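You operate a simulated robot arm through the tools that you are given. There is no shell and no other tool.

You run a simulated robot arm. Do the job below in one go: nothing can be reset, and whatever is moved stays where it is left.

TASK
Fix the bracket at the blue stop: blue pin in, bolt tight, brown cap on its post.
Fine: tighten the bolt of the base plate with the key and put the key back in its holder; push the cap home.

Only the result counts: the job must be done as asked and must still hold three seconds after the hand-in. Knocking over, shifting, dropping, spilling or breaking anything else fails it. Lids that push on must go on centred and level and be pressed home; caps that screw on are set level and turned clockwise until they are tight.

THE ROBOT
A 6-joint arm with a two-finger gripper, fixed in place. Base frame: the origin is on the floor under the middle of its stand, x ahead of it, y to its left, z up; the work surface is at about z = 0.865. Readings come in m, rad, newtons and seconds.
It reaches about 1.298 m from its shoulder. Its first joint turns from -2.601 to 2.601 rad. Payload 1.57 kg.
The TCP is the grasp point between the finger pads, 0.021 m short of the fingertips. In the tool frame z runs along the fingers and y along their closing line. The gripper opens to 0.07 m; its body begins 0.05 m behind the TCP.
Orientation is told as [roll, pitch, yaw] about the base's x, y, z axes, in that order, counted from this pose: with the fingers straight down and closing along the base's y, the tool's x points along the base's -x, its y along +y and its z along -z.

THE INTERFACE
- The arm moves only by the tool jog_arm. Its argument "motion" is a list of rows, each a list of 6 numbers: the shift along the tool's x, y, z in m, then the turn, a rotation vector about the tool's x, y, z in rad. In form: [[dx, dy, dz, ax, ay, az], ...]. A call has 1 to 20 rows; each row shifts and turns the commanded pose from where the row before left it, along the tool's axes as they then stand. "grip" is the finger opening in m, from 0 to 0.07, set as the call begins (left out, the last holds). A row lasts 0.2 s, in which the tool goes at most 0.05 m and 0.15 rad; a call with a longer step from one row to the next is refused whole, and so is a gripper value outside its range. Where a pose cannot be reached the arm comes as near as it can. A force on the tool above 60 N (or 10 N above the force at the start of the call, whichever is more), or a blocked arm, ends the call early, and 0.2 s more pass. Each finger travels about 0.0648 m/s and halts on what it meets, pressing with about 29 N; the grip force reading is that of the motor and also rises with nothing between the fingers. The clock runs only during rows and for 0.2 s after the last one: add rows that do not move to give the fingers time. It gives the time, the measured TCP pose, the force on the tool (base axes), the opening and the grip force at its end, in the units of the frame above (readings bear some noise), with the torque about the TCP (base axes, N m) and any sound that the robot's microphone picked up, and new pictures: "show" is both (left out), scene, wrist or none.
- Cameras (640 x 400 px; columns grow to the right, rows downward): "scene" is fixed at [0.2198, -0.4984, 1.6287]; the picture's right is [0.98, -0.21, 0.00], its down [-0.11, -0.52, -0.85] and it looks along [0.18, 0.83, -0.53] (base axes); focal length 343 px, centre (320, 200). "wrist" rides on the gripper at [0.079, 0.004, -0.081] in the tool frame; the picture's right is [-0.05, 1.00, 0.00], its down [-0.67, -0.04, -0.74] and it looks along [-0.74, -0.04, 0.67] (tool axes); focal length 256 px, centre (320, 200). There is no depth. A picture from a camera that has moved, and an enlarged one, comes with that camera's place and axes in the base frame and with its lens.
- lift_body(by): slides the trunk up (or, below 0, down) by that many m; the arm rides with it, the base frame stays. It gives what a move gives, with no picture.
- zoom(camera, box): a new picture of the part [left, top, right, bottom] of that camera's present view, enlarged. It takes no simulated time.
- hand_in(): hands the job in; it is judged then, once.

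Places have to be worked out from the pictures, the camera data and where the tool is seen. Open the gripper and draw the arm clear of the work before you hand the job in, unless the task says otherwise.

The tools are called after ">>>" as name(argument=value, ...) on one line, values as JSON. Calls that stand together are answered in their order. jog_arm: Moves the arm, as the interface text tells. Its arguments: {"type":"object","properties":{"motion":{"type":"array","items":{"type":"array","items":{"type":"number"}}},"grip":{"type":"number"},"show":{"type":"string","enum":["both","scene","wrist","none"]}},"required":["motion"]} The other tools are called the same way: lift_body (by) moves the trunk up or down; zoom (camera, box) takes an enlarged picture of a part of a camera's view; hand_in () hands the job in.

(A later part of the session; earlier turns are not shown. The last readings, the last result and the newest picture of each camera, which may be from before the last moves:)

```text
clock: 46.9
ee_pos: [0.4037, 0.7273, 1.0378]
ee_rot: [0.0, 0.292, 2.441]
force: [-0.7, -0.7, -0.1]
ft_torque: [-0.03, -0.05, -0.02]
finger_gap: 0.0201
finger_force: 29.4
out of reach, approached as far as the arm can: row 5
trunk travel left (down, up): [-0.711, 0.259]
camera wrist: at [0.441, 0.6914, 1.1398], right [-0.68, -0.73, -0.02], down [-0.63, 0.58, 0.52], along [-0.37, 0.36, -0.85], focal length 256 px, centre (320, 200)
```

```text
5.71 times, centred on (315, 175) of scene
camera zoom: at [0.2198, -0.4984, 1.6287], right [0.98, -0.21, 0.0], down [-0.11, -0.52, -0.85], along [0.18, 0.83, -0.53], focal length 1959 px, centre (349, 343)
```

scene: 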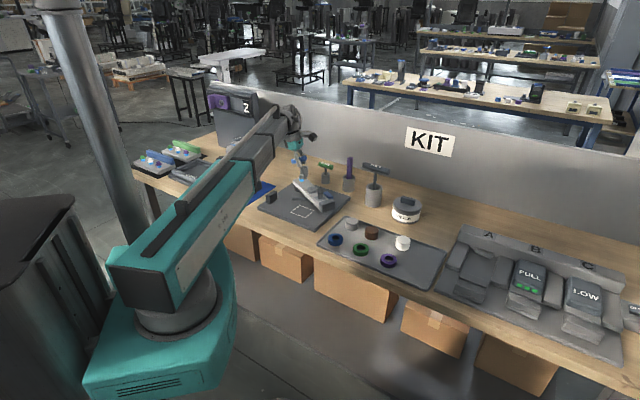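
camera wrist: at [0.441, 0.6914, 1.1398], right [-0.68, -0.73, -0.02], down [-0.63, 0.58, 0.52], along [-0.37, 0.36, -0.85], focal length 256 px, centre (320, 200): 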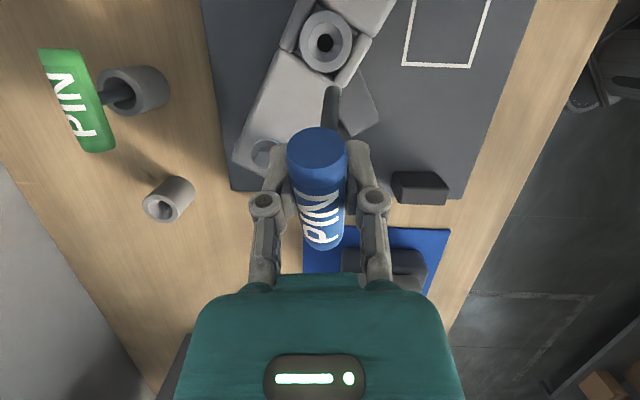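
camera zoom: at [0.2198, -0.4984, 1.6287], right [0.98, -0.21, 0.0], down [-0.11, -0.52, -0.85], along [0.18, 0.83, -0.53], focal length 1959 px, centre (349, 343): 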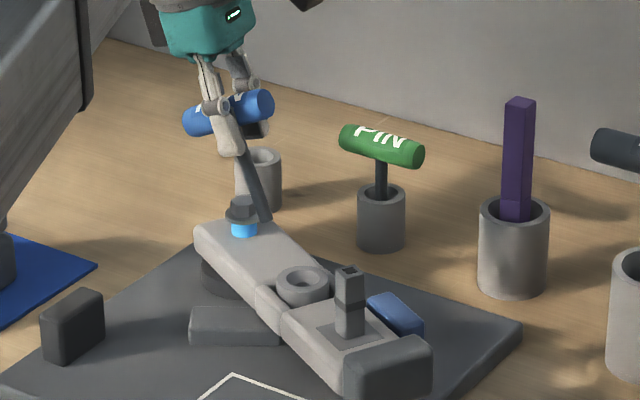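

I now look nearly straight down the boss. I'll zoom much tighter into its hole to see whether there's a hole in the plate beneath.

>>> zoom(camera="wrist", box=[313, 30, 338, 55])

>>> zoom(camera="wrist", box=[280, 0, 420, 150])

```text
16.00 times, centred on (326, 42) of wrist
camera zoom: at [0.441, 0.6914, 1.1398], right [-0.68, -0.73, -0.02], down [-0.63, 0.58, 0.52], along [-0.37, 0.36, -0.85], focal length 4096 px, centre (232, 2720)
```

zoom: 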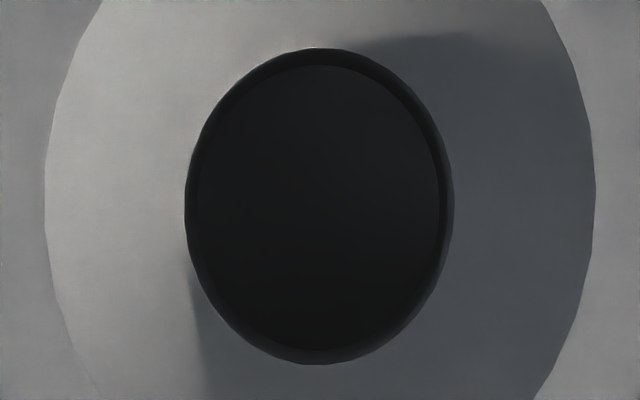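

```text
2.67 times, centred on (350, 75) of wrist
camera zoom: at [0.441, 0.6914, 1.1398], right [-0.68, -0.73, -0.02], down [-0.63, 0.58, 0.52], along [-0.37, 0.36, -0.85], focal length 683 px, centre (240, 533)
```

zoom: 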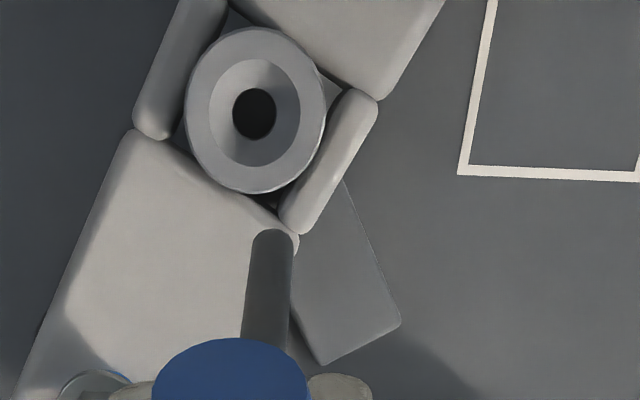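

The hole floor looks uniformly black, directly under the boss; hole axis is at (0.4415, 0.6895), and the pin leans about 0.1 rad in both tool directions, which could have made the tip miss a plate hole. I'll bring the pin upright (tilt about y to -0.10, about x +0.10), move back over the boss and re-check.

>>> jog_arm(motion=[[0, 0, 0, 0, -0.1307, 0], [0, 0, 0, 0, -0.1307, 0], [0, 0, 0, 0, -0.1307, 0], [0, 0, 0, 0.1, 0, 0], [0.027, 0.0019, -0.0029, 0, 0, 0], [0.027, 0.0019, -0.0029, 0, 0, 0], [0, 0, 0, 0, 0, 0]])

>>> zoom(camera="wrist", box=[270, 0, 370, 130])

>>> zoom(camera="scene", box=[295, 150, 335, 200])

```text
clock: 48.5
ee_pos: [0.4438, 0.6907, 1.0332]
ee_rot: [-0.1, -0.105, 2.444]
force: [0.1, 0.0, -1.0]
ft_torque: [-0.04, -0.07, -0.02]
finger_gap: 0.0199
finger_force: 28.6
out of reach, approached as far as the arm can: row 1
trunk travel left (down, up): [-0.711, 0.259]
camera wrist: at [0.5017, 0.6247, 1.1052], right [-0.69, -0.72, -0.09], down [-0.47, 0.35, 0.81], along [-0.55, 0.6, -0.58], focal length 256 px, centre (320, 200)
```

scene: 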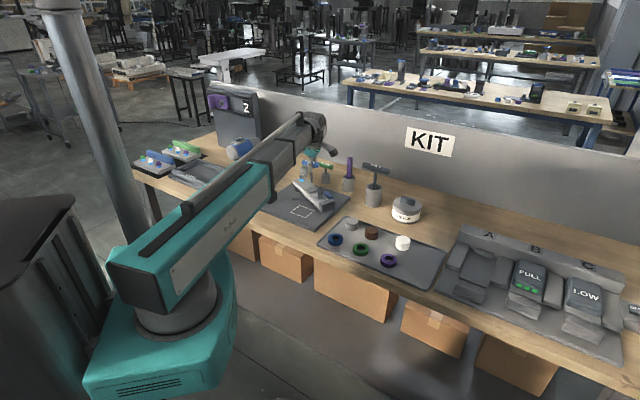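
wrist: 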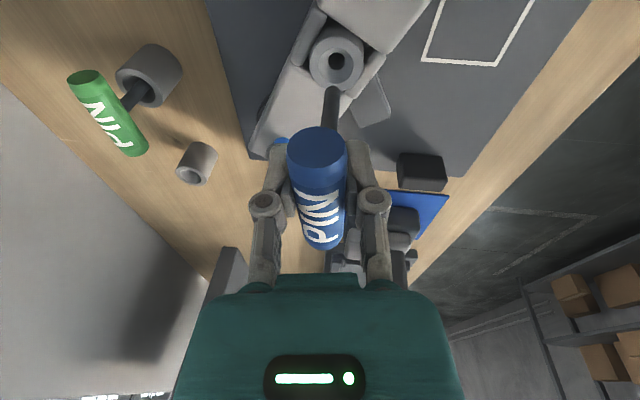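

```text
3.08 times, centred on (320, 65) of wrist
camera zoom: at [0.5017, 0.6247, 1.1052], right [-0.69, -0.72, -0.09], down [-0.47, 0.35, 0.81], along [-0.55, 0.6, -0.58], focal length 788 px, centre (320, 615)
```

zoom: 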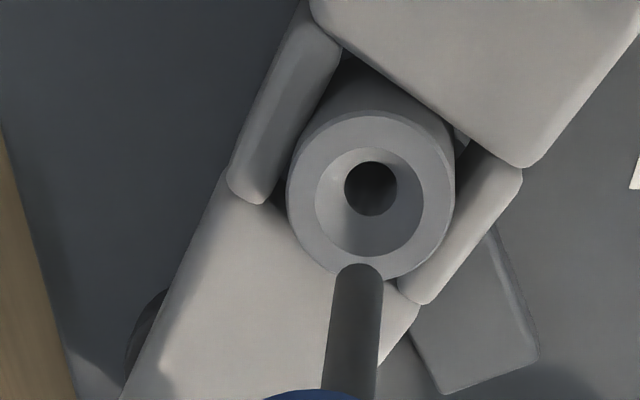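

```text
8.00 times, centred on (315, 175) of scene
camera zoom: at [0.2198, -0.4984, 1.6287], right [0.98, -0.21, 0.0], down [-0.11, -0.52, -0.85], along [0.18, 0.83, -0.53], focal length 2742 px, centre (360, 400)
```

zoom: 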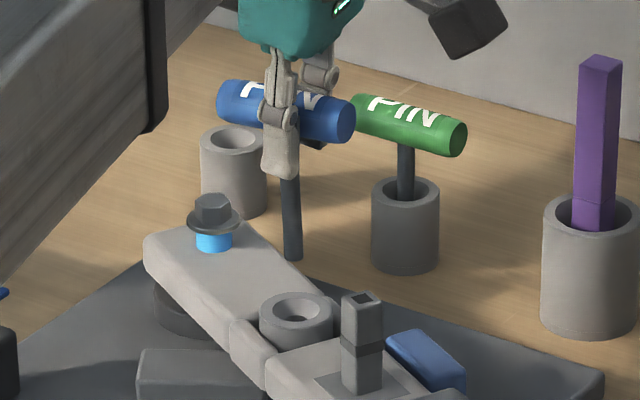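

The pin is now upright and its tip lines up with the hole in both views (about 1 mm short along tool x). I'll nudge 1 mm and lower in steps.

>>> jog_arm(motion=[[0.001, 0, 0, 0, 0, 0], [0, 0, 0, 0, 0, 0]], show="none")

>>> lift_body(by=-0.045)

>>> zoom(camera="wrist", box=[270, 0, 370, 130])

>>> lift_body(by=-0.015)

>>> zoom(camera="wrist", box=[270, 0, 370, 130])

```text
clock: 49.1
ee_pos: [0.4436, 0.6896, 1.031]
ee_rot: [-0.1, -0.101, 2.443]
force: [0.0, -0.3, -0.3]
ft_torque: [-0.01, -0.02, -0.02]
finger_gap: 0.0197
finger_force: 28.9
trunk travel left (down, up): [-0.711, 0.259]
```

```text
clock: 50.0
ee_pos: [0.4435, 0.6888, 0.9868]
ee_rot: [-0.099, -0.101, 2.445]
force: [0.0, -0.2, -0.8]
ft_torque: [0.02, 0.0, -0.04]
finger_gap: 0.0198
finger_force: 29.8
trunk travel left (down, up): [-0.666, 0.304]
```

```text
3.08 times, centred on (320, 65) of wrist
camera zoom: at [0.5019, 0.6242, 1.0602], right [-0.69, -0.72, -0.09], down [-0.47, 0.35, 0.81], along [-0.55, 0.6, -0.58], focal length 788 px, centre (320, 615)
```

zoom: 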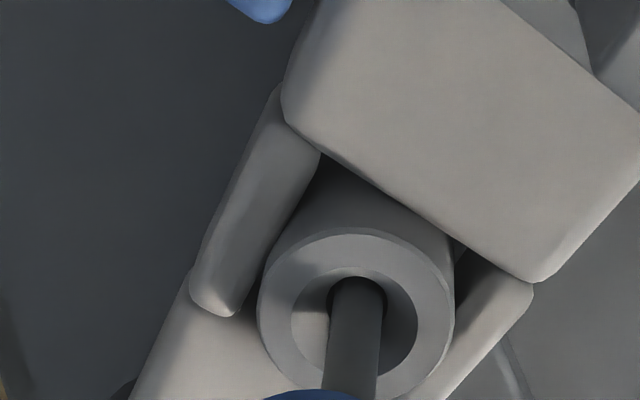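

```text
clock: 50.6
ee_pos: [0.4426, 0.6899, 0.9702]
ee_rot: [-0.1, -0.101, 2.442]
force: [-0.1, -0.1, -0.2]
ft_torque: [-0.01, -0.01, -0.01]
finger_gap: 0.0197
finger_force: 29.1
trunk travel left (down, up): [-0.651, 0.319]
```

```text
3.08 times, centred on (320, 65) of wrist
camera zoom: at [0.5019, 0.6242, 1.0451], right [-0.69, -0.72, -0.09], down [-0.47, 0.35, 0.81], along [-0.55, 0.6, -0.58], focal length 788 px, centre (320, 615)
```

zoom: 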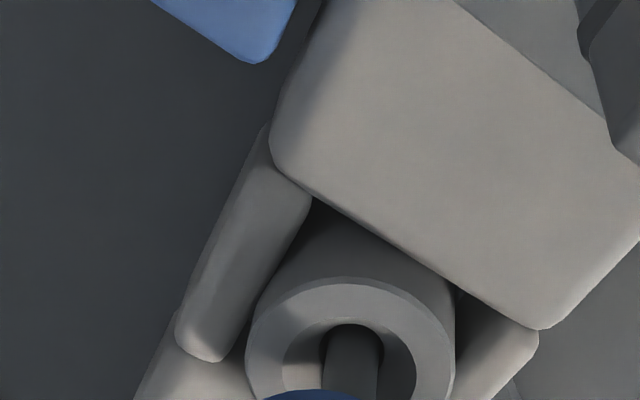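

The shaft is nicely centred in the hole with zero force. Lowering slowly on.

>>> lift_body(by=-0.012)

>>> lift_body(by=-0.006)

>>> lift_body(by=-0.004)

>>> zoom(camera="scene", box=[295, 150, 335, 200])

```text
clock: 51.2
ee_pos: [0.4444, 0.6886, 0.9597]
ee_rot: [-0.1, -0.101, 2.443]
force: [2.3, -2.3, -1.6]
ft_torque: [-0.06, -0.07, 0.0]
finger_gap: 0.0196
finger_force: 29.1
trunk travel left (down, up): [-0.639, 0.331]
```

```text
clock: 51.7
ee_pos: [0.4436, 0.6896, 0.9533]
ee_rot: [-0.102, -0.103, 2.442]
force: [4.2, -1.3, 4.0]
ft_torque: [-0.06, -0.17, -0.03]
finger_gap: 0.0196
finger_force: 29.3
trunk travel left (down, up): [-0.633, 0.337]
```

```text
clock: 52.3
ee_pos: [0.442, 0.6879, 0.9498]
ee_rot: [-0.103, -0.104, 2.443]
force: [1.4, -0.5, 12.5]
ft_torque: [0.1, 0.1, -0.03]
finger_gap: 0.0195
finger_force: 28.9
trunk travel left (down, up): [-0.629, 0.341]
```

```text
8.00 times, centred on (315, 175) of scene
camera zoom: at [0.2198, -0.4984, 1.6287], right [0.98, -0.21, 0.0], down [-0.11, -0.52, -0.85], along [0.18, 0.83, -0.53], focal length 2742 px, centre (360, 400)
```

zoom: 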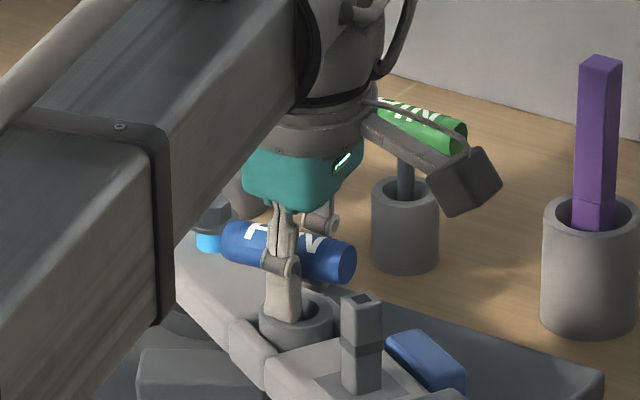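

Pin bottoms again at the same height (handle z about 0.962, tip at plate level 0.88), with 12 N. I'll try a small circular wiggle under this light press to see if it drops any deeper.

>>> jog_arm(motion=[[0.002, 0, 0, 0, 0, 0], [-0.001, 0.002, 0, 0, 0, 0], [-0.002, 0, 0, 0, 0, 0], [-0.001, -0.002, 0, 0, 0, 0], [0.001, -0.002, 0, 0, 0, 0], [0.002, 0, 0, 0, 0, 0], [0, 0.001, 0, 0, 0, 0], [-0.001, 0.001, 0, 0, 0, 0], [0, 0, 0, 0, 0, 0]], show="none")

>>> zoom(camera="scene", box=[295, 150, 335, 200])

```text
clock: 54.3
ee_pos: [0.4439, 0.6883, 0.9506]
ee_rot: [-0.101, -0.102, 2.443]
force: [1.3, 0.3, 6.4]
ft_torque: [-0.02, 0.04, 0.01]
finger_gap: 0.0194
finger_force: 29.1
trunk travel left (down, up): [-0.629, 0.341]
```

```text
8.00 times, centred on (315, 175) of scene
camera zoom: at [0.2198, -0.4984, 1.6287], right [0.98, -0.21, 0.0], down [-0.11, -0.52, -0.85], along [0.18, 0.83, -0.53], focal length 2742 px, centre (360, 400)
```

zoom: 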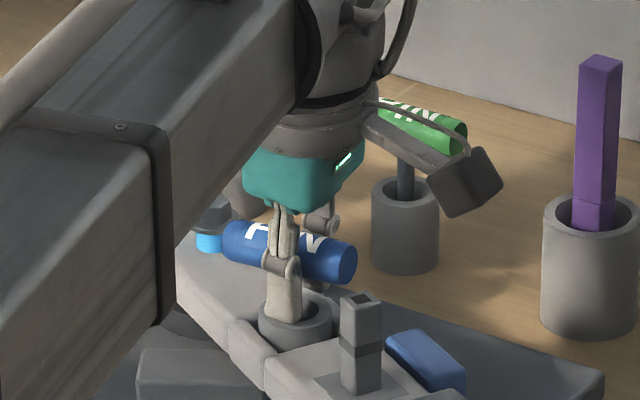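

No further drop, so the pin is seated on the plate, beyond the end of the keeper bar that would have blocked it elsewhere. I'll release it and lift clear.

>>> jog_arm(motion=[[0, 0, 0, 0, 0, 0], [0, 0, 0, 0, 0, 0]], grip=0.05, show="none")

>>> lift_body(by=0.1)

>>> zoom(camera="scene", box=[290, 155, 350, 210])

>>> zoom(camera="wrist", box=[240, 0, 400, 160])

```text
clock: 54.9
ee_pos: [0.4428, 0.6884, 0.9496]
ee_rot: [-0.099, -0.102, 2.445]
force: [-0.3, -0.7, 0.3]
ft_torque: [0.0, 0.0, 0.0]
finger_gap: 0.0499
finger_force: 0.0
trunk travel left (down, up): [-0.629, 0.341]
```

```text
clock: 56.2
ee_pos: [0.4441, 0.6888, 1.0499]
ee_rot: [-0.099, -0.102, 2.442]
force: [-1.0, -0.5, -0.5]
ft_torque: [0.01, 0.01, 0.03]
finger_gap: 0.0499
finger_force: 0.0
trunk travel left (down, up): [-0.729, 0.241]
```

```text
7.27 times, centred on (320, 182) of scene
camera zoom: at [0.2198, -0.4984, 1.6287], right [0.98, -0.21, 0.0], down [-0.11, -0.52, -0.85], along [0.18, 0.83, -0.53], focal length 2493 px, centre (320, 327)
```

zoom: 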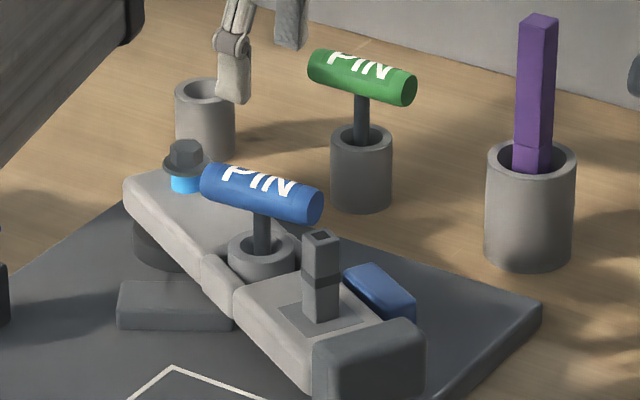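

```text
2.50 times, centred on (320, 80) of wrist
camera zoom: at [0.5018, 0.6243, 1.1231], right [-0.69, -0.72, -0.09], down [-0.47, 0.35, 0.81], along [-0.55, 0.6, -0.58], focal length 640 px, centre (320, 500)
```

zoom: 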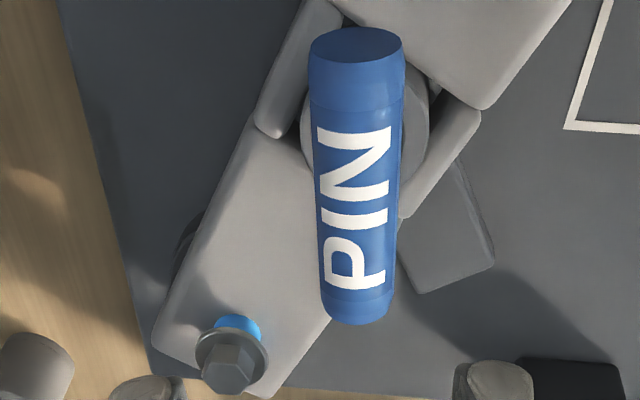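

The pin stands upright in the boss. Before tightening I want the bracket hard on the stop, so I'll level the tool, yaw back and go over the post again to push it gently.

>>> jog_arm(motion=[[0, 0, 0, -0.1, 0, 0], [0, 0, 0, 0, 0.101, 0], [0, 0, 0, 0, 0, 0.1408], [0, 0, 0, 0, 0, 0.1408], [0, 0, 0, 0, 0, 0.1408], [0, 0, 0, 0, 0, 0.1408], [0.0339, 0.0016, 0, 0, 0, 0], [0.0339, 0.0016, 0, 0, 0, 0], [0, 0, 0, 0, 0, 0]], grip=0.06)

>>> zoom(camera="wrist", box=[220, 0, 420, 180])

```text
clock: 58.2
ee_pos: [0.4613, 0.6228, 1.048]
ee_rot: [0.001, -0.001, 1.879]
force: [0.1, -0.5, 0.2]
ft_torque: [0.05, -0.02, -0.01]
finger_gap: 0.0597
finger_force: 0.2
trunk travel left (down, up): [-0.729, 0.241]
camera wrist: at [0.4812, 0.5462, 1.1306], right [-0.97, -0.25, 0.0], down [-0.17, 0.64, 0.75], along [-0.19, 0.72, -0.67], focal length 256 px, centre (320, 200)
```

scene: 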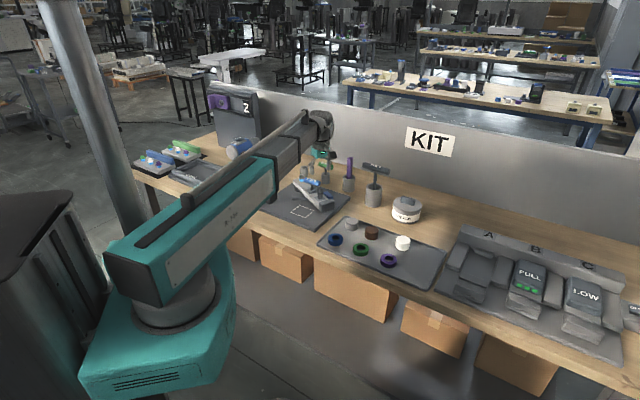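
wrist: 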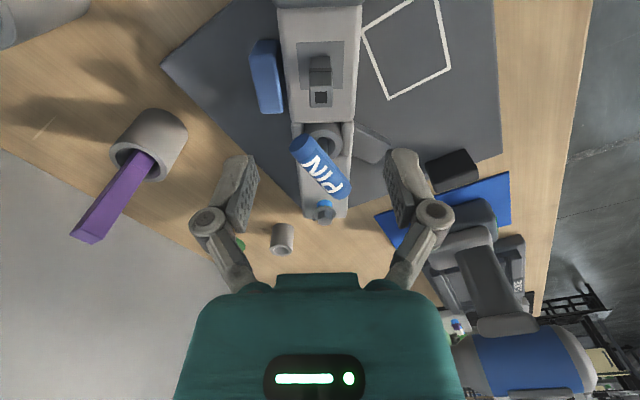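

```text
2.22 times, centred on (320, 90) of wrist
camera zoom: at [0.4812, 0.5462, 1.1306], right [-0.97, -0.25, 0.0], down [-0.17, 0.64, 0.75], along [-0.19, 0.72, -0.67], focal length 569 px, centre (320, 444)
```

zoom: 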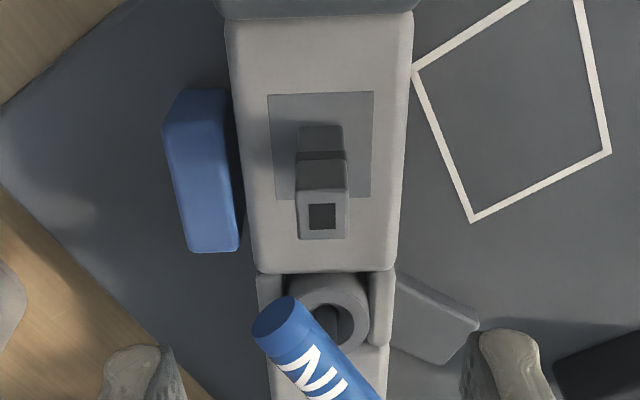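

The bracket is nearly touching the stop. I'll set the fingers to 40 mm, lower around the post with the tips staying above the stop's top, and push lightly toward the stop.

>>> jog_arm(motion=[[0, 0, 0, 0, 0, 0], [0, 0, 0, 0, 0, 0]], grip=0.04, show="none")

>>> lift_body(by=-0.083)

>>> jog_arm(motion=[[0, -0.005, 0, 0, 0, 0], [0, -0.004, 0, 0, 0, 0], [0, 0, 0, 0, 0, 0]], show="wrist")

```text
clock: 58.8
ee_pos: [0.4612, 0.623, 1.0478]
ee_rot: [0.0, 0.0, 1.879]
force: [-0.5, -0.7, -0.1]
ft_torque: [-0.01, -0.01, 0.01]
finger_gap: 0.0401
finger_force: 0.0
trunk travel left (down, up): [-0.729, 0.241]
```

```text
clock: 60.0
ee_pos: [0.46, 0.6228, 0.964]
ee_rot: [0.002, -0.001, 1.881]
force: [0.4, 0.0, 0.2]
ft_torque: [-0.01, 0.01, -0.05]
finger_gap: 0.0398
finger_force: 0.2
trunk travel left (down, up): [-0.646, 0.324]
```

```text
clock: 60.8
ee_pos: [0.4703, 0.6258, 0.9637]
ee_rot: [0.0, 0.0, 1.88]
force: [0.1, 0.8, -0.2]
ft_torque: [0.02, 0.0, 0.02]
finger_gap: 0.0399
finger_force: 0.1
trunk travel left (down, up): [-0.646, 0.324]
camera wrist: at [0.4896, 0.5494, 1.0476], right [-0.97, -0.25, 0.0], down [-0.17, 0.64, 0.75], along [-0.19, 0.72, -0.67], focal length 256 px, centre (320, 200)
```

wrist: 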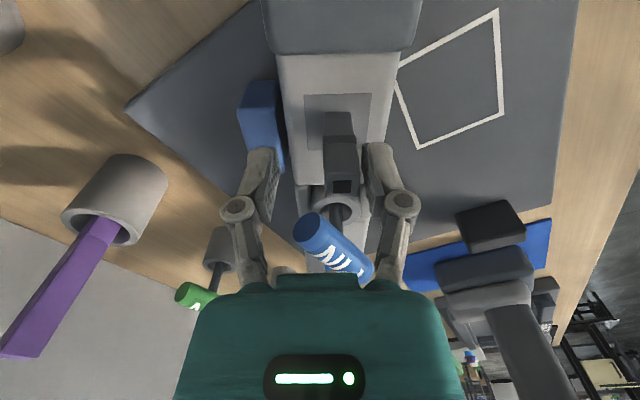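

No contact yet; right finger is a few mm from the post. I'll continue in small steps.

>>> jog_arm(motion=[[0, -0.003, 0, 0, 0, 0], [0, -0.002, 0, 0, 0, 0], [0, 0, 0, 0, 0, 0]], show="none")

>>> jog_arm(motion=[[0, -0.002, 0, 0, 0, 0], [0, 0, 0, 0, 0, 0]], show="none")

>>> zoom(camera="wrist", box=[220, 40, 420, 260])

```text
clock: 61.6
ee_pos: [0.4736, 0.627, 0.9648]
ee_rot: [0.0, 0.0, 1.88]
force: [-5.5, -2.4, -1.7]
ft_torque: [0.05, 0.1, -0.06]
finger_gap: 0.0435
finger_force: 2.5
trunk travel left (down, up): [-0.646, 0.324]
```

```text
clock: 62.2
ee_pos: [0.4742, 0.6275, 0.9648]
ee_rot: [0.001, 0.0, 1.88]
force: [-8.4, -2.5, -3.0]
ft_torque: [0.03, 0.08, -0.07]
finger_gap: 0.0456
finger_force: 4.1
trunk travel left (down, up): [-0.646, 0.324]
```

```text
1.82 times, centred on (320, 150) of wrist
camera zoom: at [0.4956, 0.5512, 1.0479], right [-0.97, -0.25, 0.0], down [-0.17, 0.64, 0.75], along [-0.19, 0.72, -0.67], focal length 465 px, centre (320, 291)
```

zoom: 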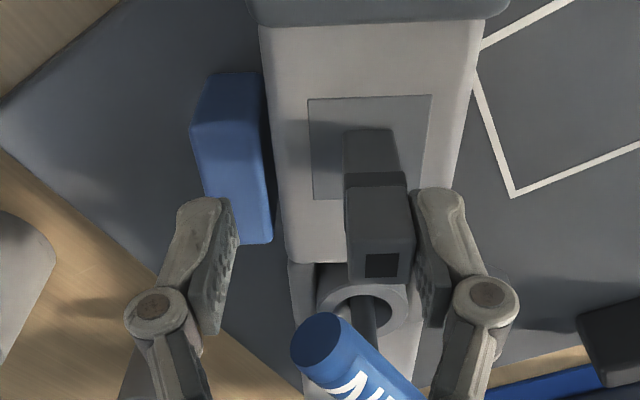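

About 9 N reaction with the finger yielding: the bracket is firmly on the stop. I'll back off and raise well above everything.

>>> jog_arm(motion=[[0, 0.006, 0, 0, 0, 0], [0, 0.006, 0, 0, 0, 0], [0, 0, 0, 0, 0, 0]], show="none")

>>> lift_body(by=0.2)

>>> jog_arm(motion=[[0, 0, 0, 0, 0, 0]], grip=0.06)

>>> zoom(camera="wrist", box=[200, 20, 420, 240])

>>> zoom(camera="scene", box=[355, 150, 405, 215])

```text
clock: 63.0
ee_pos: [0.4657, 0.6231, 0.9655]
ee_rot: [0.0, -0.001, 1.88]
force: [1.2, 0.4, 1.1]
ft_torque: [-0.02, 0.02, 0.02]
finger_gap: 0.0401
finger_force: 0.1
trunk travel left (down, up): [-0.646, 0.324]
```

```text
clock: 65.2
ee_pos: [0.4659, 0.6234, 1.1655]
ee_rot: [0.0, 0.0, 1.879]
force: [-0.3, -0.3, -0.7]
ft_torque: [-0.01, 0.05, 0.0]
finger_gap: 0.0401
finger_force: 0.1
trunk travel left (down, up): [-0.846, 0.124]
```

```text
clock: 65.6
ee_pos: [0.4644, 0.6235, 1.1649]
ee_rot: [-0.001, -0.001, 1.88]
force: [0.1, 0.7, 0.5]
ft_torque: [0.01, 0.05, -0.01]
finger_gap: 0.0595
finger_force: 0.0
trunk travel left (down, up): [-0.846, 0.124]
camera wrist: at [0.4851, 0.5475, 1.2475], right [-0.97, -0.25, 0.0], down [-0.17, 0.64, 0.75], along [-0.19, 0.72, -0.67], focal length 256 px, centre (320, 200)
```

scene: 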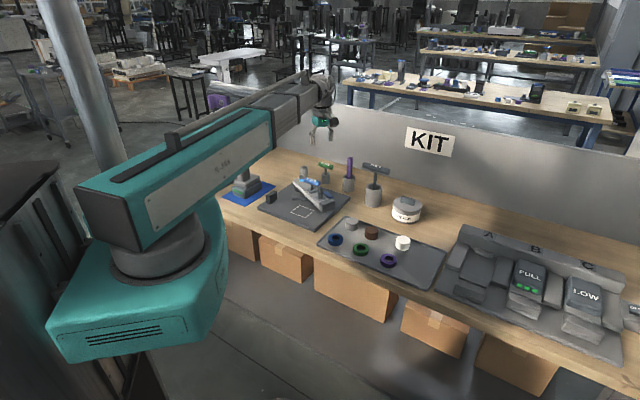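
wrist: 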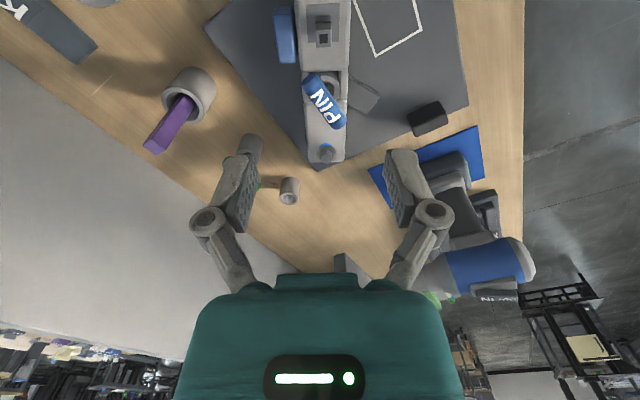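

```text
1.82 times, centred on (310, 130) of wrist
camera zoom: at [0.4851, 0.5475, 1.2475], right [-0.97, -0.25, 0.0], down [-0.17, 0.64, 0.75], along [-0.19, 0.72, -0.67], focal length 465 px, centre (338, 327)
```

zoom: 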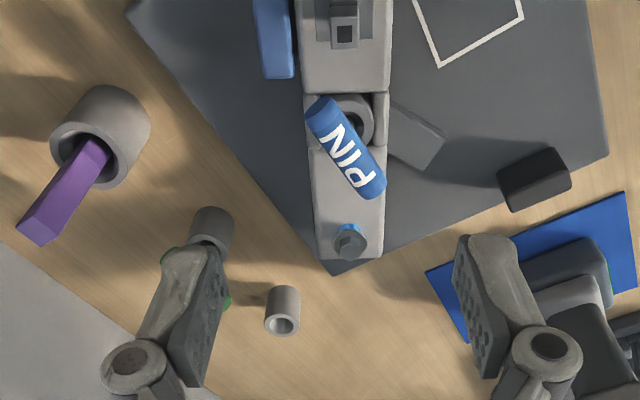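

```text
6.15 times, centred on (380, 182) of scene
camera zoom: at [0.2198, -0.4984, 1.6287], right [0.98, -0.21, 0.0], down [-0.11, -0.52, -0.85], along [0.18, 0.83, -0.53], focal length 2110 px, centre (-49, 308)
```

zoom: 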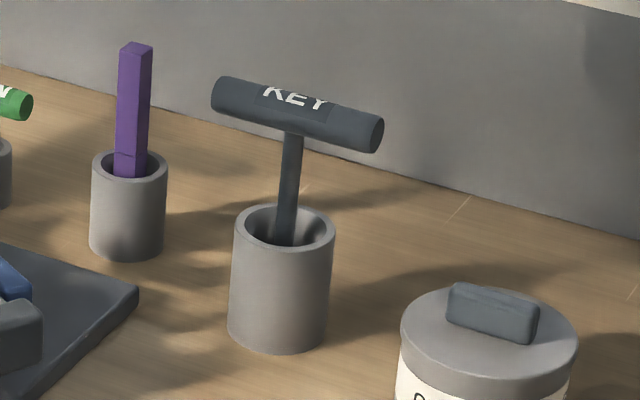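

Pin in, bracket on the stop. Next the KEY: its handle is estimated at (0.681, 0.623, 1.028), bar at -47°. I'll move behind it at a safe height with matching yaw so the whole handle is in view.

>>> jog_arm(motion=[[0.02023, -0.03842, 0, 0, 0, 0], [0.02023, -0.03842, 0, 0, 0, 0], [0.02023, -0.03842, 0, 0, 0, 0], [0.02023, -0.03842, 0, 0, 0, 0], [0.02023, -0.03842, 0, 0, 0, 0], [0.02023, -0.03842, 0, 0, 0, 0], [0, 0, 0, 0, 0, -0.147], [0, 0, 0, 0, 0, -0.147], [0, 0, 0, 0, 0, -0.147], [0, 0, 0, 0, 0, 0]])

>>> zoom(camera="wrist", box=[240, 20, 400, 220])

```text
clock: 67.8
ee_pos: [0.7224, 0.5793, 1.1652]
ee_rot: [0.0, -0.001, 2.324]
force: [-0.2, -0.1, -0.5]
ft_torque: [-0.05, 0.0, -0.01]
finger_gap: 0.0601
finger_force: 0.1
trunk travel left (down, up): [-0.846, 0.124]
camera wrist: at [0.7725, 0.5187, 1.2475], right [-0.77, -0.64, 0.0], down [-0.43, 0.51, 0.75], along [-0.48, 0.57, -0.67], focal length 256 px, centre (320, 200)
```

scene: 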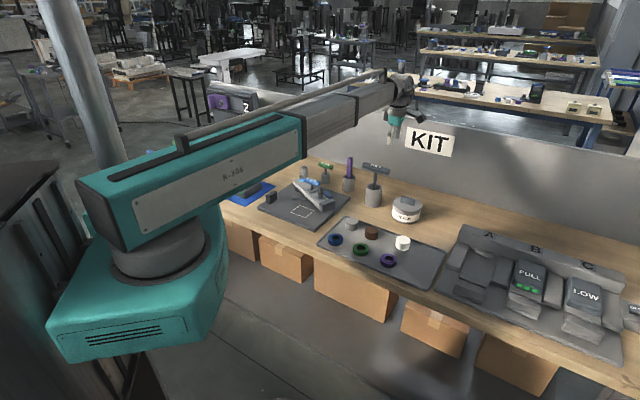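
wrist: 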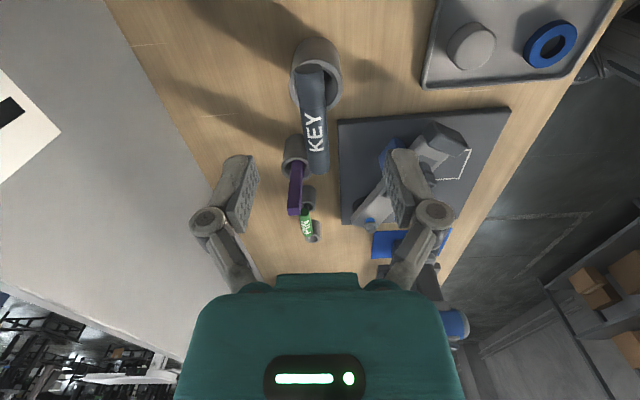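

```text
2.00 times, centred on (320, 120) of wrist
camera zoom: at [0.7725, 0.5187, 1.2475], right [-0.77, -0.64, 0.0], down [-0.43, 0.51, 0.75], along [-0.48, 0.57, -0.67], focal length 512 px, centre (320, 360)
```

zoom: 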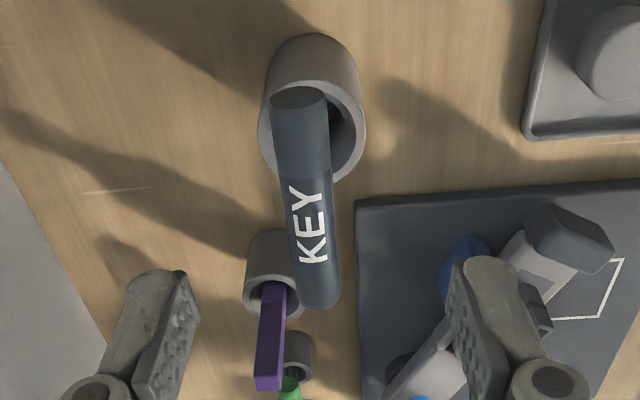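

The handle runs nearly parallel to the tool, centred about 56 mm along -x and 7 mm to -y. I'll move over its centre and lower partway to check.

>>> jog_arm(motion=[[-0.028, -0.0035, 0, 0, 0, 0], [-0.028, -0.0035, 0, 0, 0, 0], [0, 0, 0, 0, 0, 0]], show="none")

>>> lift_body(by=-0.085)

>>> jog_arm(motion=[[0, 0, 0, 0, 0, 0]])

>>> zoom(camera="scene", box=[355, 120, 415, 200])

```text
clock: 68.6
ee_pos: [0.6878, 0.625, 1.1653]
ee_rot: [0.0, 0.001, 2.321]
force: [0.7, -0.7, 0.0]
ft_torque: [0.01, -0.01, -0.03]
finger_gap: 0.0601
finger_force: 0.1
trunk travel left (down, up): [-0.846, 0.124]
```

```text
clock: 69.8
ee_pos: [0.6878, 0.6243, 1.0807]
ee_rot: [0.001, -0.003, 2.321]
force: [-1.0, -0.2, 0.4]
ft_torque: [-0.01, 0.01, 0.03]
finger_gap: 0.0603
finger_force: 0.1
trunk travel left (down, up): [-0.761, 0.209]
```

```text
clock: 70.2
ee_pos: [0.6881, 0.625, 1.0796]
ee_rot: [0.0, -0.002, 2.322]
force: [-0.2, 0.2, -0.1]
ft_torque: [-0.01, -0.01, 0.03]
finger_gap: 0.0603
finger_force: 0.0
trunk travel left (down, up): [-0.761, 0.209]
camera wrist: at [0.739, 0.5641, 1.1625], right [-0.77, -0.64, 0.0], down [-0.43, 0.51, 0.75], along [-0.48, 0.57, -0.67], focal length 256 px, centre (320, 200)
```

scene: 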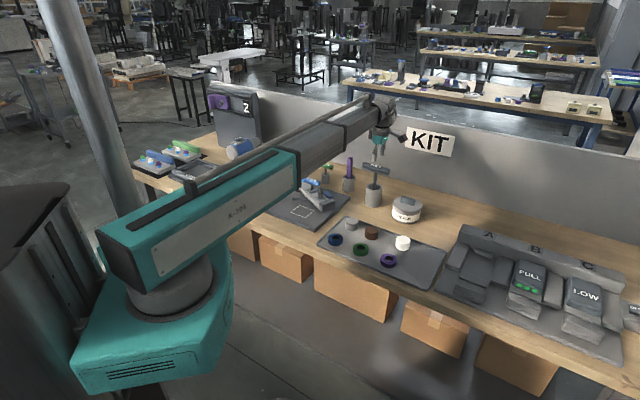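
wrist: 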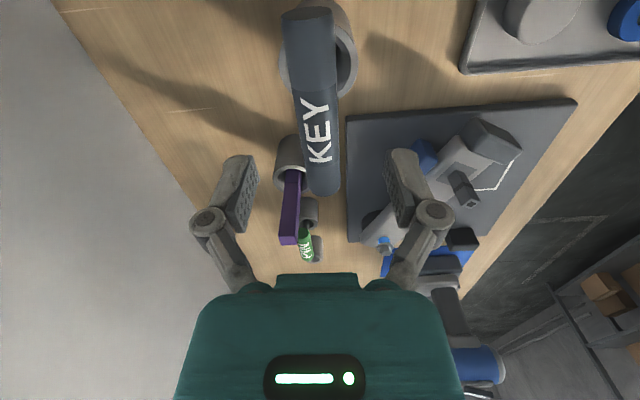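

```text
5.00 times, centred on (385, 160) of scene
camera zoom: at [0.2198, -0.4984, 1.6287], right [0.98, -0.21, 0.0], down [-0.11, -0.52, -0.85], along [0.18, 0.83, -0.53], focal length 1714 px, centre (-5, 400)
```

zoom: 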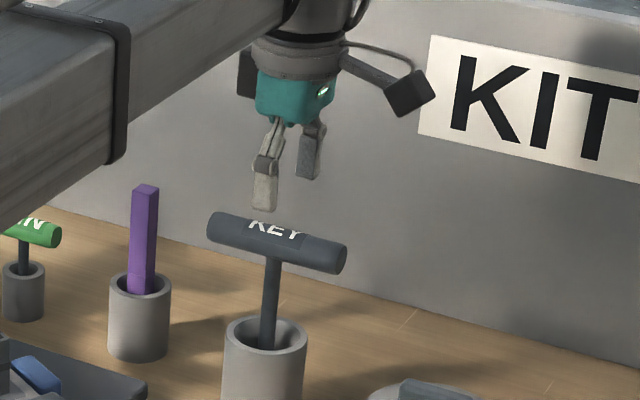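

Handle centred between the fingers within 2 mm. I'll nudge slightly, lower to the handle's height (about 1.025) and close.

>>> jog_arm(motion=[[-0.002, -0.001, 0, 0, 0, 0], [0, 0, 0, 0, 0, 0]], show="none")

>>> lift_body(by=-0.054)

>>> zoom(camera="scene", box=[355, 140, 405, 200])

>>> jog_arm(motion=[[0, 0, 0, 0, 0, 0], [0, 0, 0, 0, 0, 0], [0, 0, 0, 0, 0, 0]], grip=0.012, show="wrist")

>>> zoom(camera="scene", box=[355, 140, 405, 200])

```text
clock: 70.8
ee_pos: [0.6878, 0.6263, 1.08]
ee_rot: [-0.001, 0.0, 2.321]
force: [0.5, -0.5, -1.0]
ft_torque: [0.01, 0.02, 0.01]
finger_gap: 0.0599
finger_force: 0.0
trunk travel left (down, up): [-0.761, 0.209]
```

```text
clock: 71.7
ee_pos: [0.6875, 0.6265, 1.0254]
ee_rot: [-0.001, -0.003, 2.32]
force: [-0.5, -0.5, -0.7]
ft_torque: [-0.01, 0.02, 0.02]
finger_gap: 0.0602
finger_force: 0.1
trunk travel left (down, up): [-0.707, 0.263]
```

```text
6.67 times, centred on (380, 170) of scene
camera zoom: at [0.2198, -0.4984, 1.6287], right [0.98, -0.21, 0.0], down [-0.11, -0.52, -0.85], along [0.18, 0.83, -0.53], focal length 2285 px, centre (-80, 400)
```

zoom: 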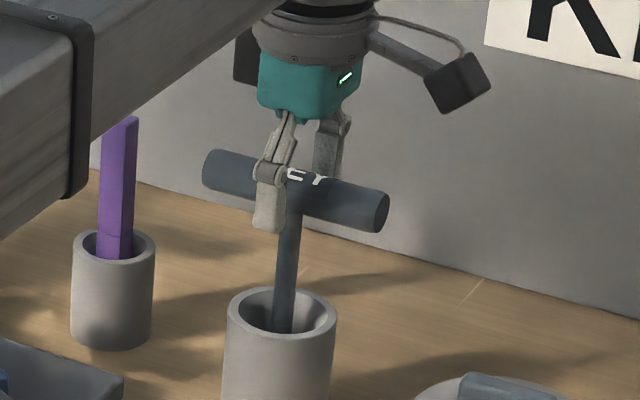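

```text
clock: 72.5
ee_pos: [0.6882, 0.6276, 1.0271]
ee_rot: [0.001, 0.0, 2.323]
force: [-0.2, -0.8, 2.0]
ft_torque: [0.03, 0.05, 0.01]
finger_gap: 0.0232
finger_force: 28.7
trunk travel left (down, up): [-0.707, 0.263]
camera wrist: at [0.7384, 0.5662, 1.1087], right [-0.77, -0.64, 0.0], down [-0.43, 0.51, 0.75], along [-0.48, 0.57, -0.67], focal length 256 px, centre (320, 200)
```

wrist: 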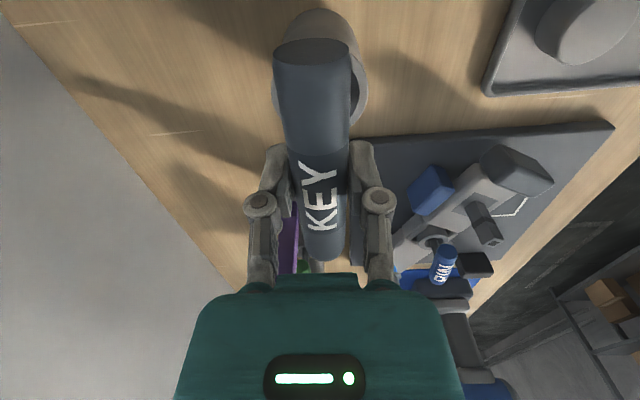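

```text
6.67 times, centred on (380, 170) of scene
camera zoom: at [0.2198, -0.4984, 1.6287], right [0.98, -0.21, 0.0], down [-0.11, -0.52, -0.85], along [0.18, 0.83, -0.53], focal length 2285 px, centre (-80, 400)
```

zoom: 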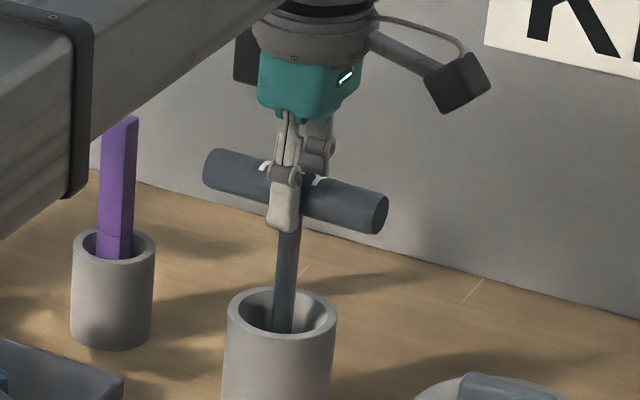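

The key handle is held (23 mm). I'll lift the key straight out of its holder, high enough to clear everything.

>>> lift_body(by=0.08)

>>> lift_body(by=0.09)

>>> jog_arm(motion=[[0, 0, 0, 0, 0, 0]])

>>> zoom(camera="scene", box=[345, 95, 425, 215])

```text
clock: 73.7
ee_pos: [0.6883, 0.627, 1.1048]
ee_rot: [0.001, -0.002, 2.323]
force: [0.4, 0.2, -2.8]
ft_torque: [-0.04, -0.05, 0.0]
finger_gap: 0.0236
finger_force: 29.1
trunk travel left (down, up): [-0.787, 0.183]
```

```text
clock: 74.9
ee_pos: [0.6879, 0.6273, 1.1946]
ee_rot: [0.0, -0.002, 2.32]
force: [-0.2, -0.2, -2.4]
ft_torque: [0.01, -0.02, -0.02]
finger_gap: 0.0233
finger_force: 28.8
trunk travel left (down, up): [-0.877, 0.093]
```

```text
clock: 75.3
ee_pos: [0.6874, 0.627, 1.1955]
ee_rot: [0.0, -0.002, 2.322]
force: [-0.7, -1.5, -2.3]
ft_torque: [0.01, 0.02, 0.0]
finger_gap: 0.0232
finger_force: 28.4
trunk travel left (down, up): [-0.877, 0.093]
camera wrist: at [0.7388, 0.5666, 1.2782], right [-0.77, -0.64, 0.0], down [-0.43, 0.51, 0.75], along [-0.48, 0.57, -0.67], focal length 256 px, centre (320, 200)
```

scene: 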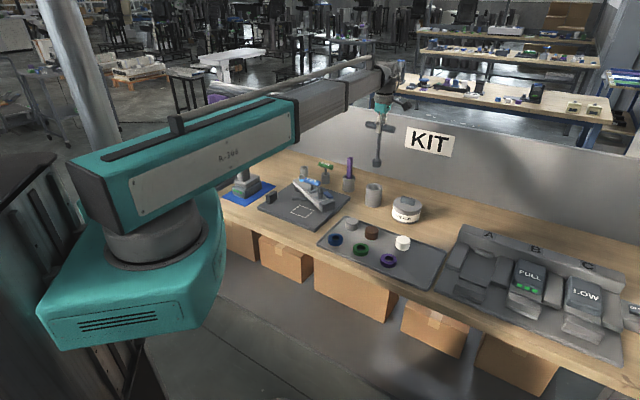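
wrist: 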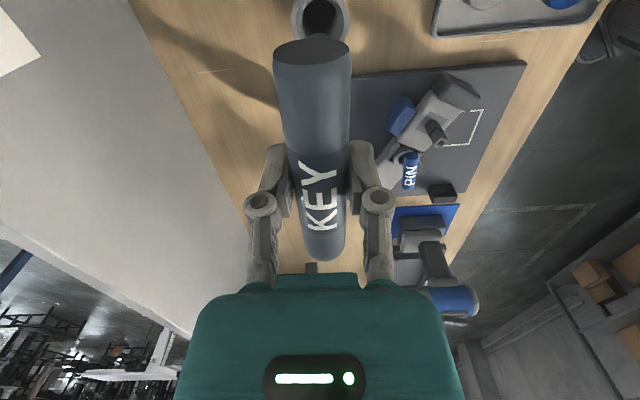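

```text
3.33 times, centred on (385, 155) of scene
camera zoom: at [0.2198, -0.4984, 1.6287], right [0.98, -0.21, 0.0], down [-0.11, -0.52, -0.85], along [0.18, 0.83, -0.53], focal length 1143 px, centre (103, 350)
```

zoom: 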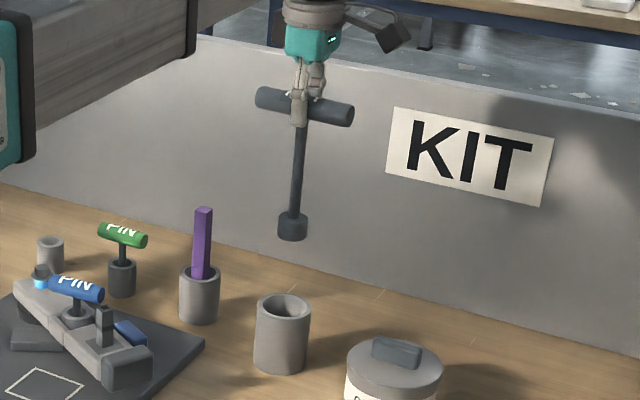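

The key has a socket end about 0.158 m below the handle and hangs upright. I'll carry it toward the bolt, stopping to one side so the wrist camera can see the bolt head for an accurate fix.

>>> jog_arm(motion=[[-0.033, 0.0243, 0, 0, 0, 0], [-0.033, 0.0243, 0, 0, 0, 0], [-0.033, 0.0243, 0, 0, 0, 0], [-0.033, 0.0243, 0, 0, 0, 0], [-0.033, 0.0243, 0, 0, 0, 0], [-0.033, 0.0243, 0, 0, 0, 0], [-0.033, 0.0243, 0, 0, 0, 0], [-0.033, 0.0243, 0, 0, 0, 0], [0, 0, 0, 0, 0, 0]])

>>> zoom(camera="wrist", box=[190, 20, 290, 100])

```text
clock: 77.3
ee_pos: [0.3651, 0.6903, 1.1953]
ee_rot: [0.001, -0.002, 2.321]
force: [0.5, 0.4, -3.2]
ft_torque: [0.01, 0.02, 0.01]
finger_gap: 0.0231
finger_force: 28.8
trunk travel left (down, up): [-0.877, 0.093]
camera wrist: at [0.4152, 0.6282, 1.2783], right [-0.77, -0.64, 0.0], down [-0.43, 0.51, 0.75], along [-0.48, 0.57, -0.67], focal length 256 px, centre (320, 200)
```

scene: 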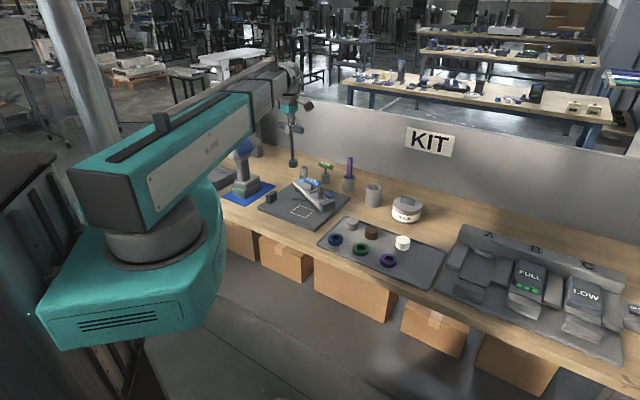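
wrist: 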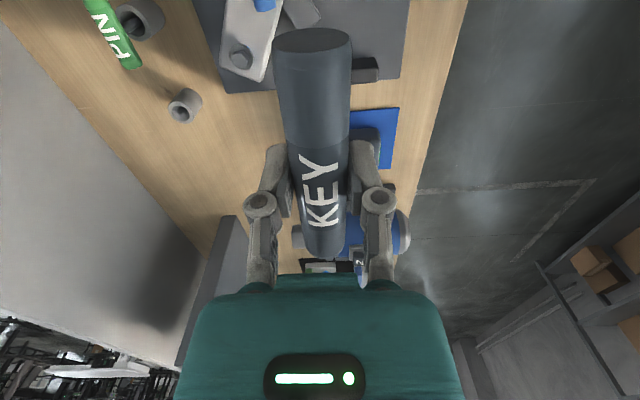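

```text
5.00 times, centred on (240, 60) of wrist
camera zoom: at [0.4152, 0.6282, 1.2783], right [-0.77, -0.64, 0.0], down [-0.43, 0.51, 0.75], along [-0.48, 0.57, -0.67], focal length 1280 px, centre (720, 900)
```

zoom: 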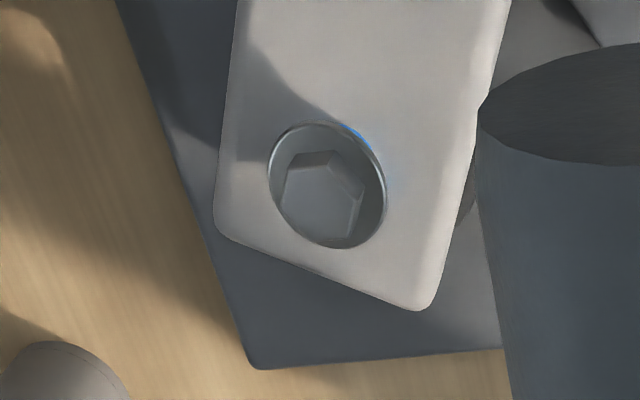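

Bolt axis measured at about (0.4145, 0.7795). I'll move the key over it and lower until the socket is a little above the bolt head, then compare in the scene view.

>>> jog_arm(motion=[[-0.0107, -0.0329, 0, 0, 0, 0], [-0.0107, -0.0329, 0, 0, 0, 0], [-0.0107, -0.0329, 0, 0, 0, 0], [0, 0, 0, 0, 0, 0]], show="none")

>>> lift_body(by=-0.06)

>>> jog_arm(motion=[[0, 0, 0, 0, 0, 0]])

>>> zoom(camera="scene", box=[275, 120, 335, 200])

```text
clock: 78.3
ee_pos: [0.4161, 0.7789, 1.1963]
ee_rot: [-0.001, -0.002, 2.321]
force: [-0.6, 0.1, -2.9]
ft_torque: [0.01, -0.03, 0.0]
finger_gap: 0.0235
finger_force: 30.1
trunk travel left (down, up): [-0.877, 0.093]
```

```text
clock: 79.3
ee_pos: [0.4173, 0.7775, 1.1366]
ee_rot: [0.0, -0.002, 2.32]
force: [-0.1, 0.2, -1.8]
ft_torque: [0.01, -0.02, 0.01]
finger_gap: 0.0234
finger_force: 29.1
trunk travel left (down, up): [-0.817, 0.153]
```

```text
clock: 79.7
ee_pos: [0.416, 0.7793, 1.1361]
ee_rot: [-0.003, -0.002, 2.322]
force: [0.3, 0.3, -2.5]
ft_torque: [0.0, 0.03, 0.01]
finger_gap: 0.0235
finger_force: 30.1
trunk travel left (down, up): [-0.817, 0.153]
camera wrist: at [0.4667, 0.7183, 1.2184], right [-0.77, -0.64, 0.0], down [-0.43, 0.51, 0.75], along [-0.48, 0.57, -0.67], focal length 256 px, centre (320, 200)
```

scene: 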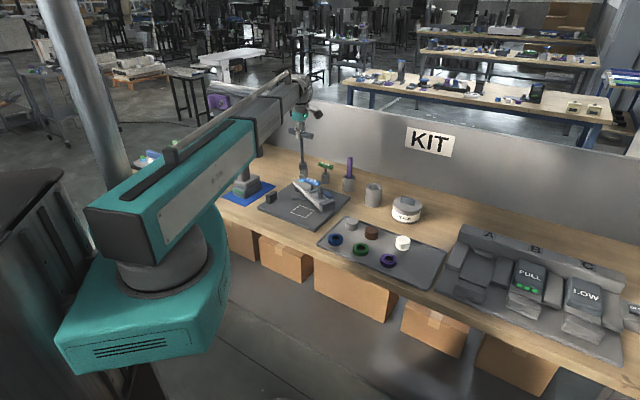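
wrist: 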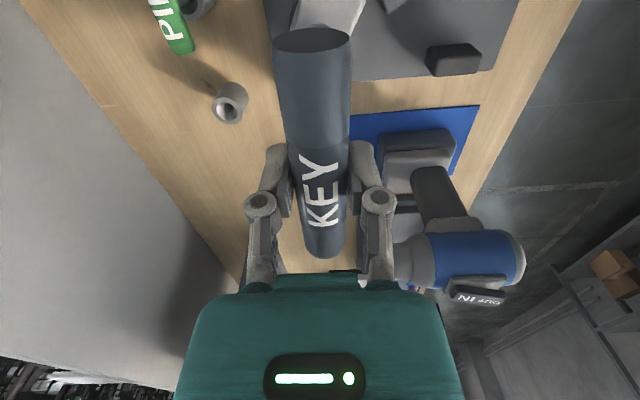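

```text
5.00 times, centred on (305, 160) of scene
camera zoom: at [0.2198, -0.4984, 1.6287], right [0.98, -0.21, 0.0], down [-0.11, -0.52, -0.85], along [0.18, 0.83, -0.53], focal length 1714 px, centre (395, 400)
```

zoom: 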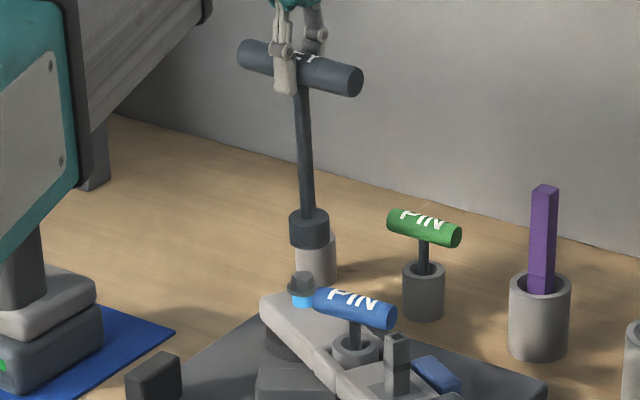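

Socket is above and slightly right of the bolt in the scene view. I'll zoom closer to measure the offset.

>>> zoom(camera="scene", box=[288, 158, 318, 186])

>>> zoom(camera="scene", box=[285, 120, 325, 180])

```text
14.29 times, centred on (303, 172) of scene
camera zoom: at [0.2198, -0.4984, 1.6287], right [0.98, -0.21, 0.0], down [-0.11, -0.52, -0.85], along [0.18, 0.83, -0.53], focal length 4897 px, centre (563, 600)
```

zoom: 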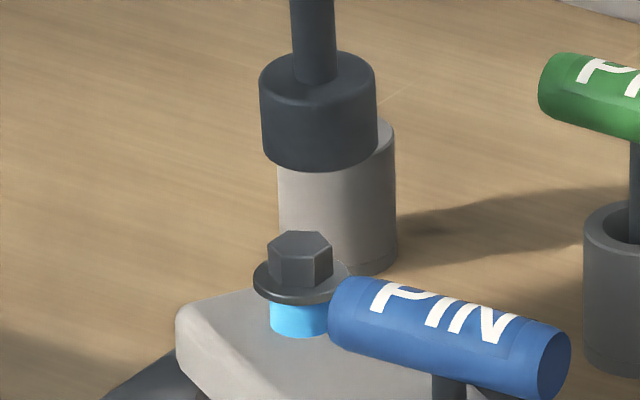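

```text
6.67 times, centred on (305, 150) of scene
camera zoom: at [0.2198, -0.4984, 1.6287], right [0.98, -0.21, 0.0], down [-0.11, -0.52, -0.85], along [0.18, 0.83, -0.53], focal length 2285 px, centre (420, 533)
```

zoom: 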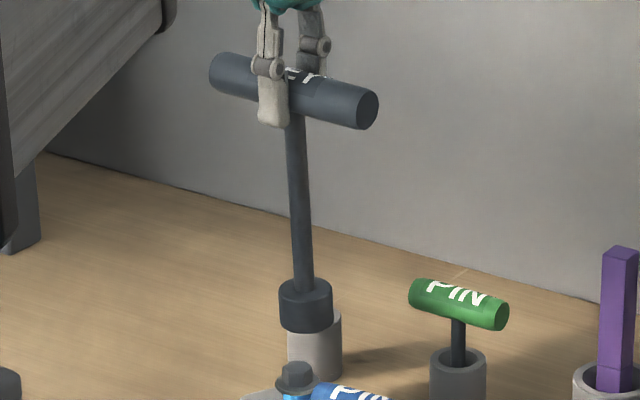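

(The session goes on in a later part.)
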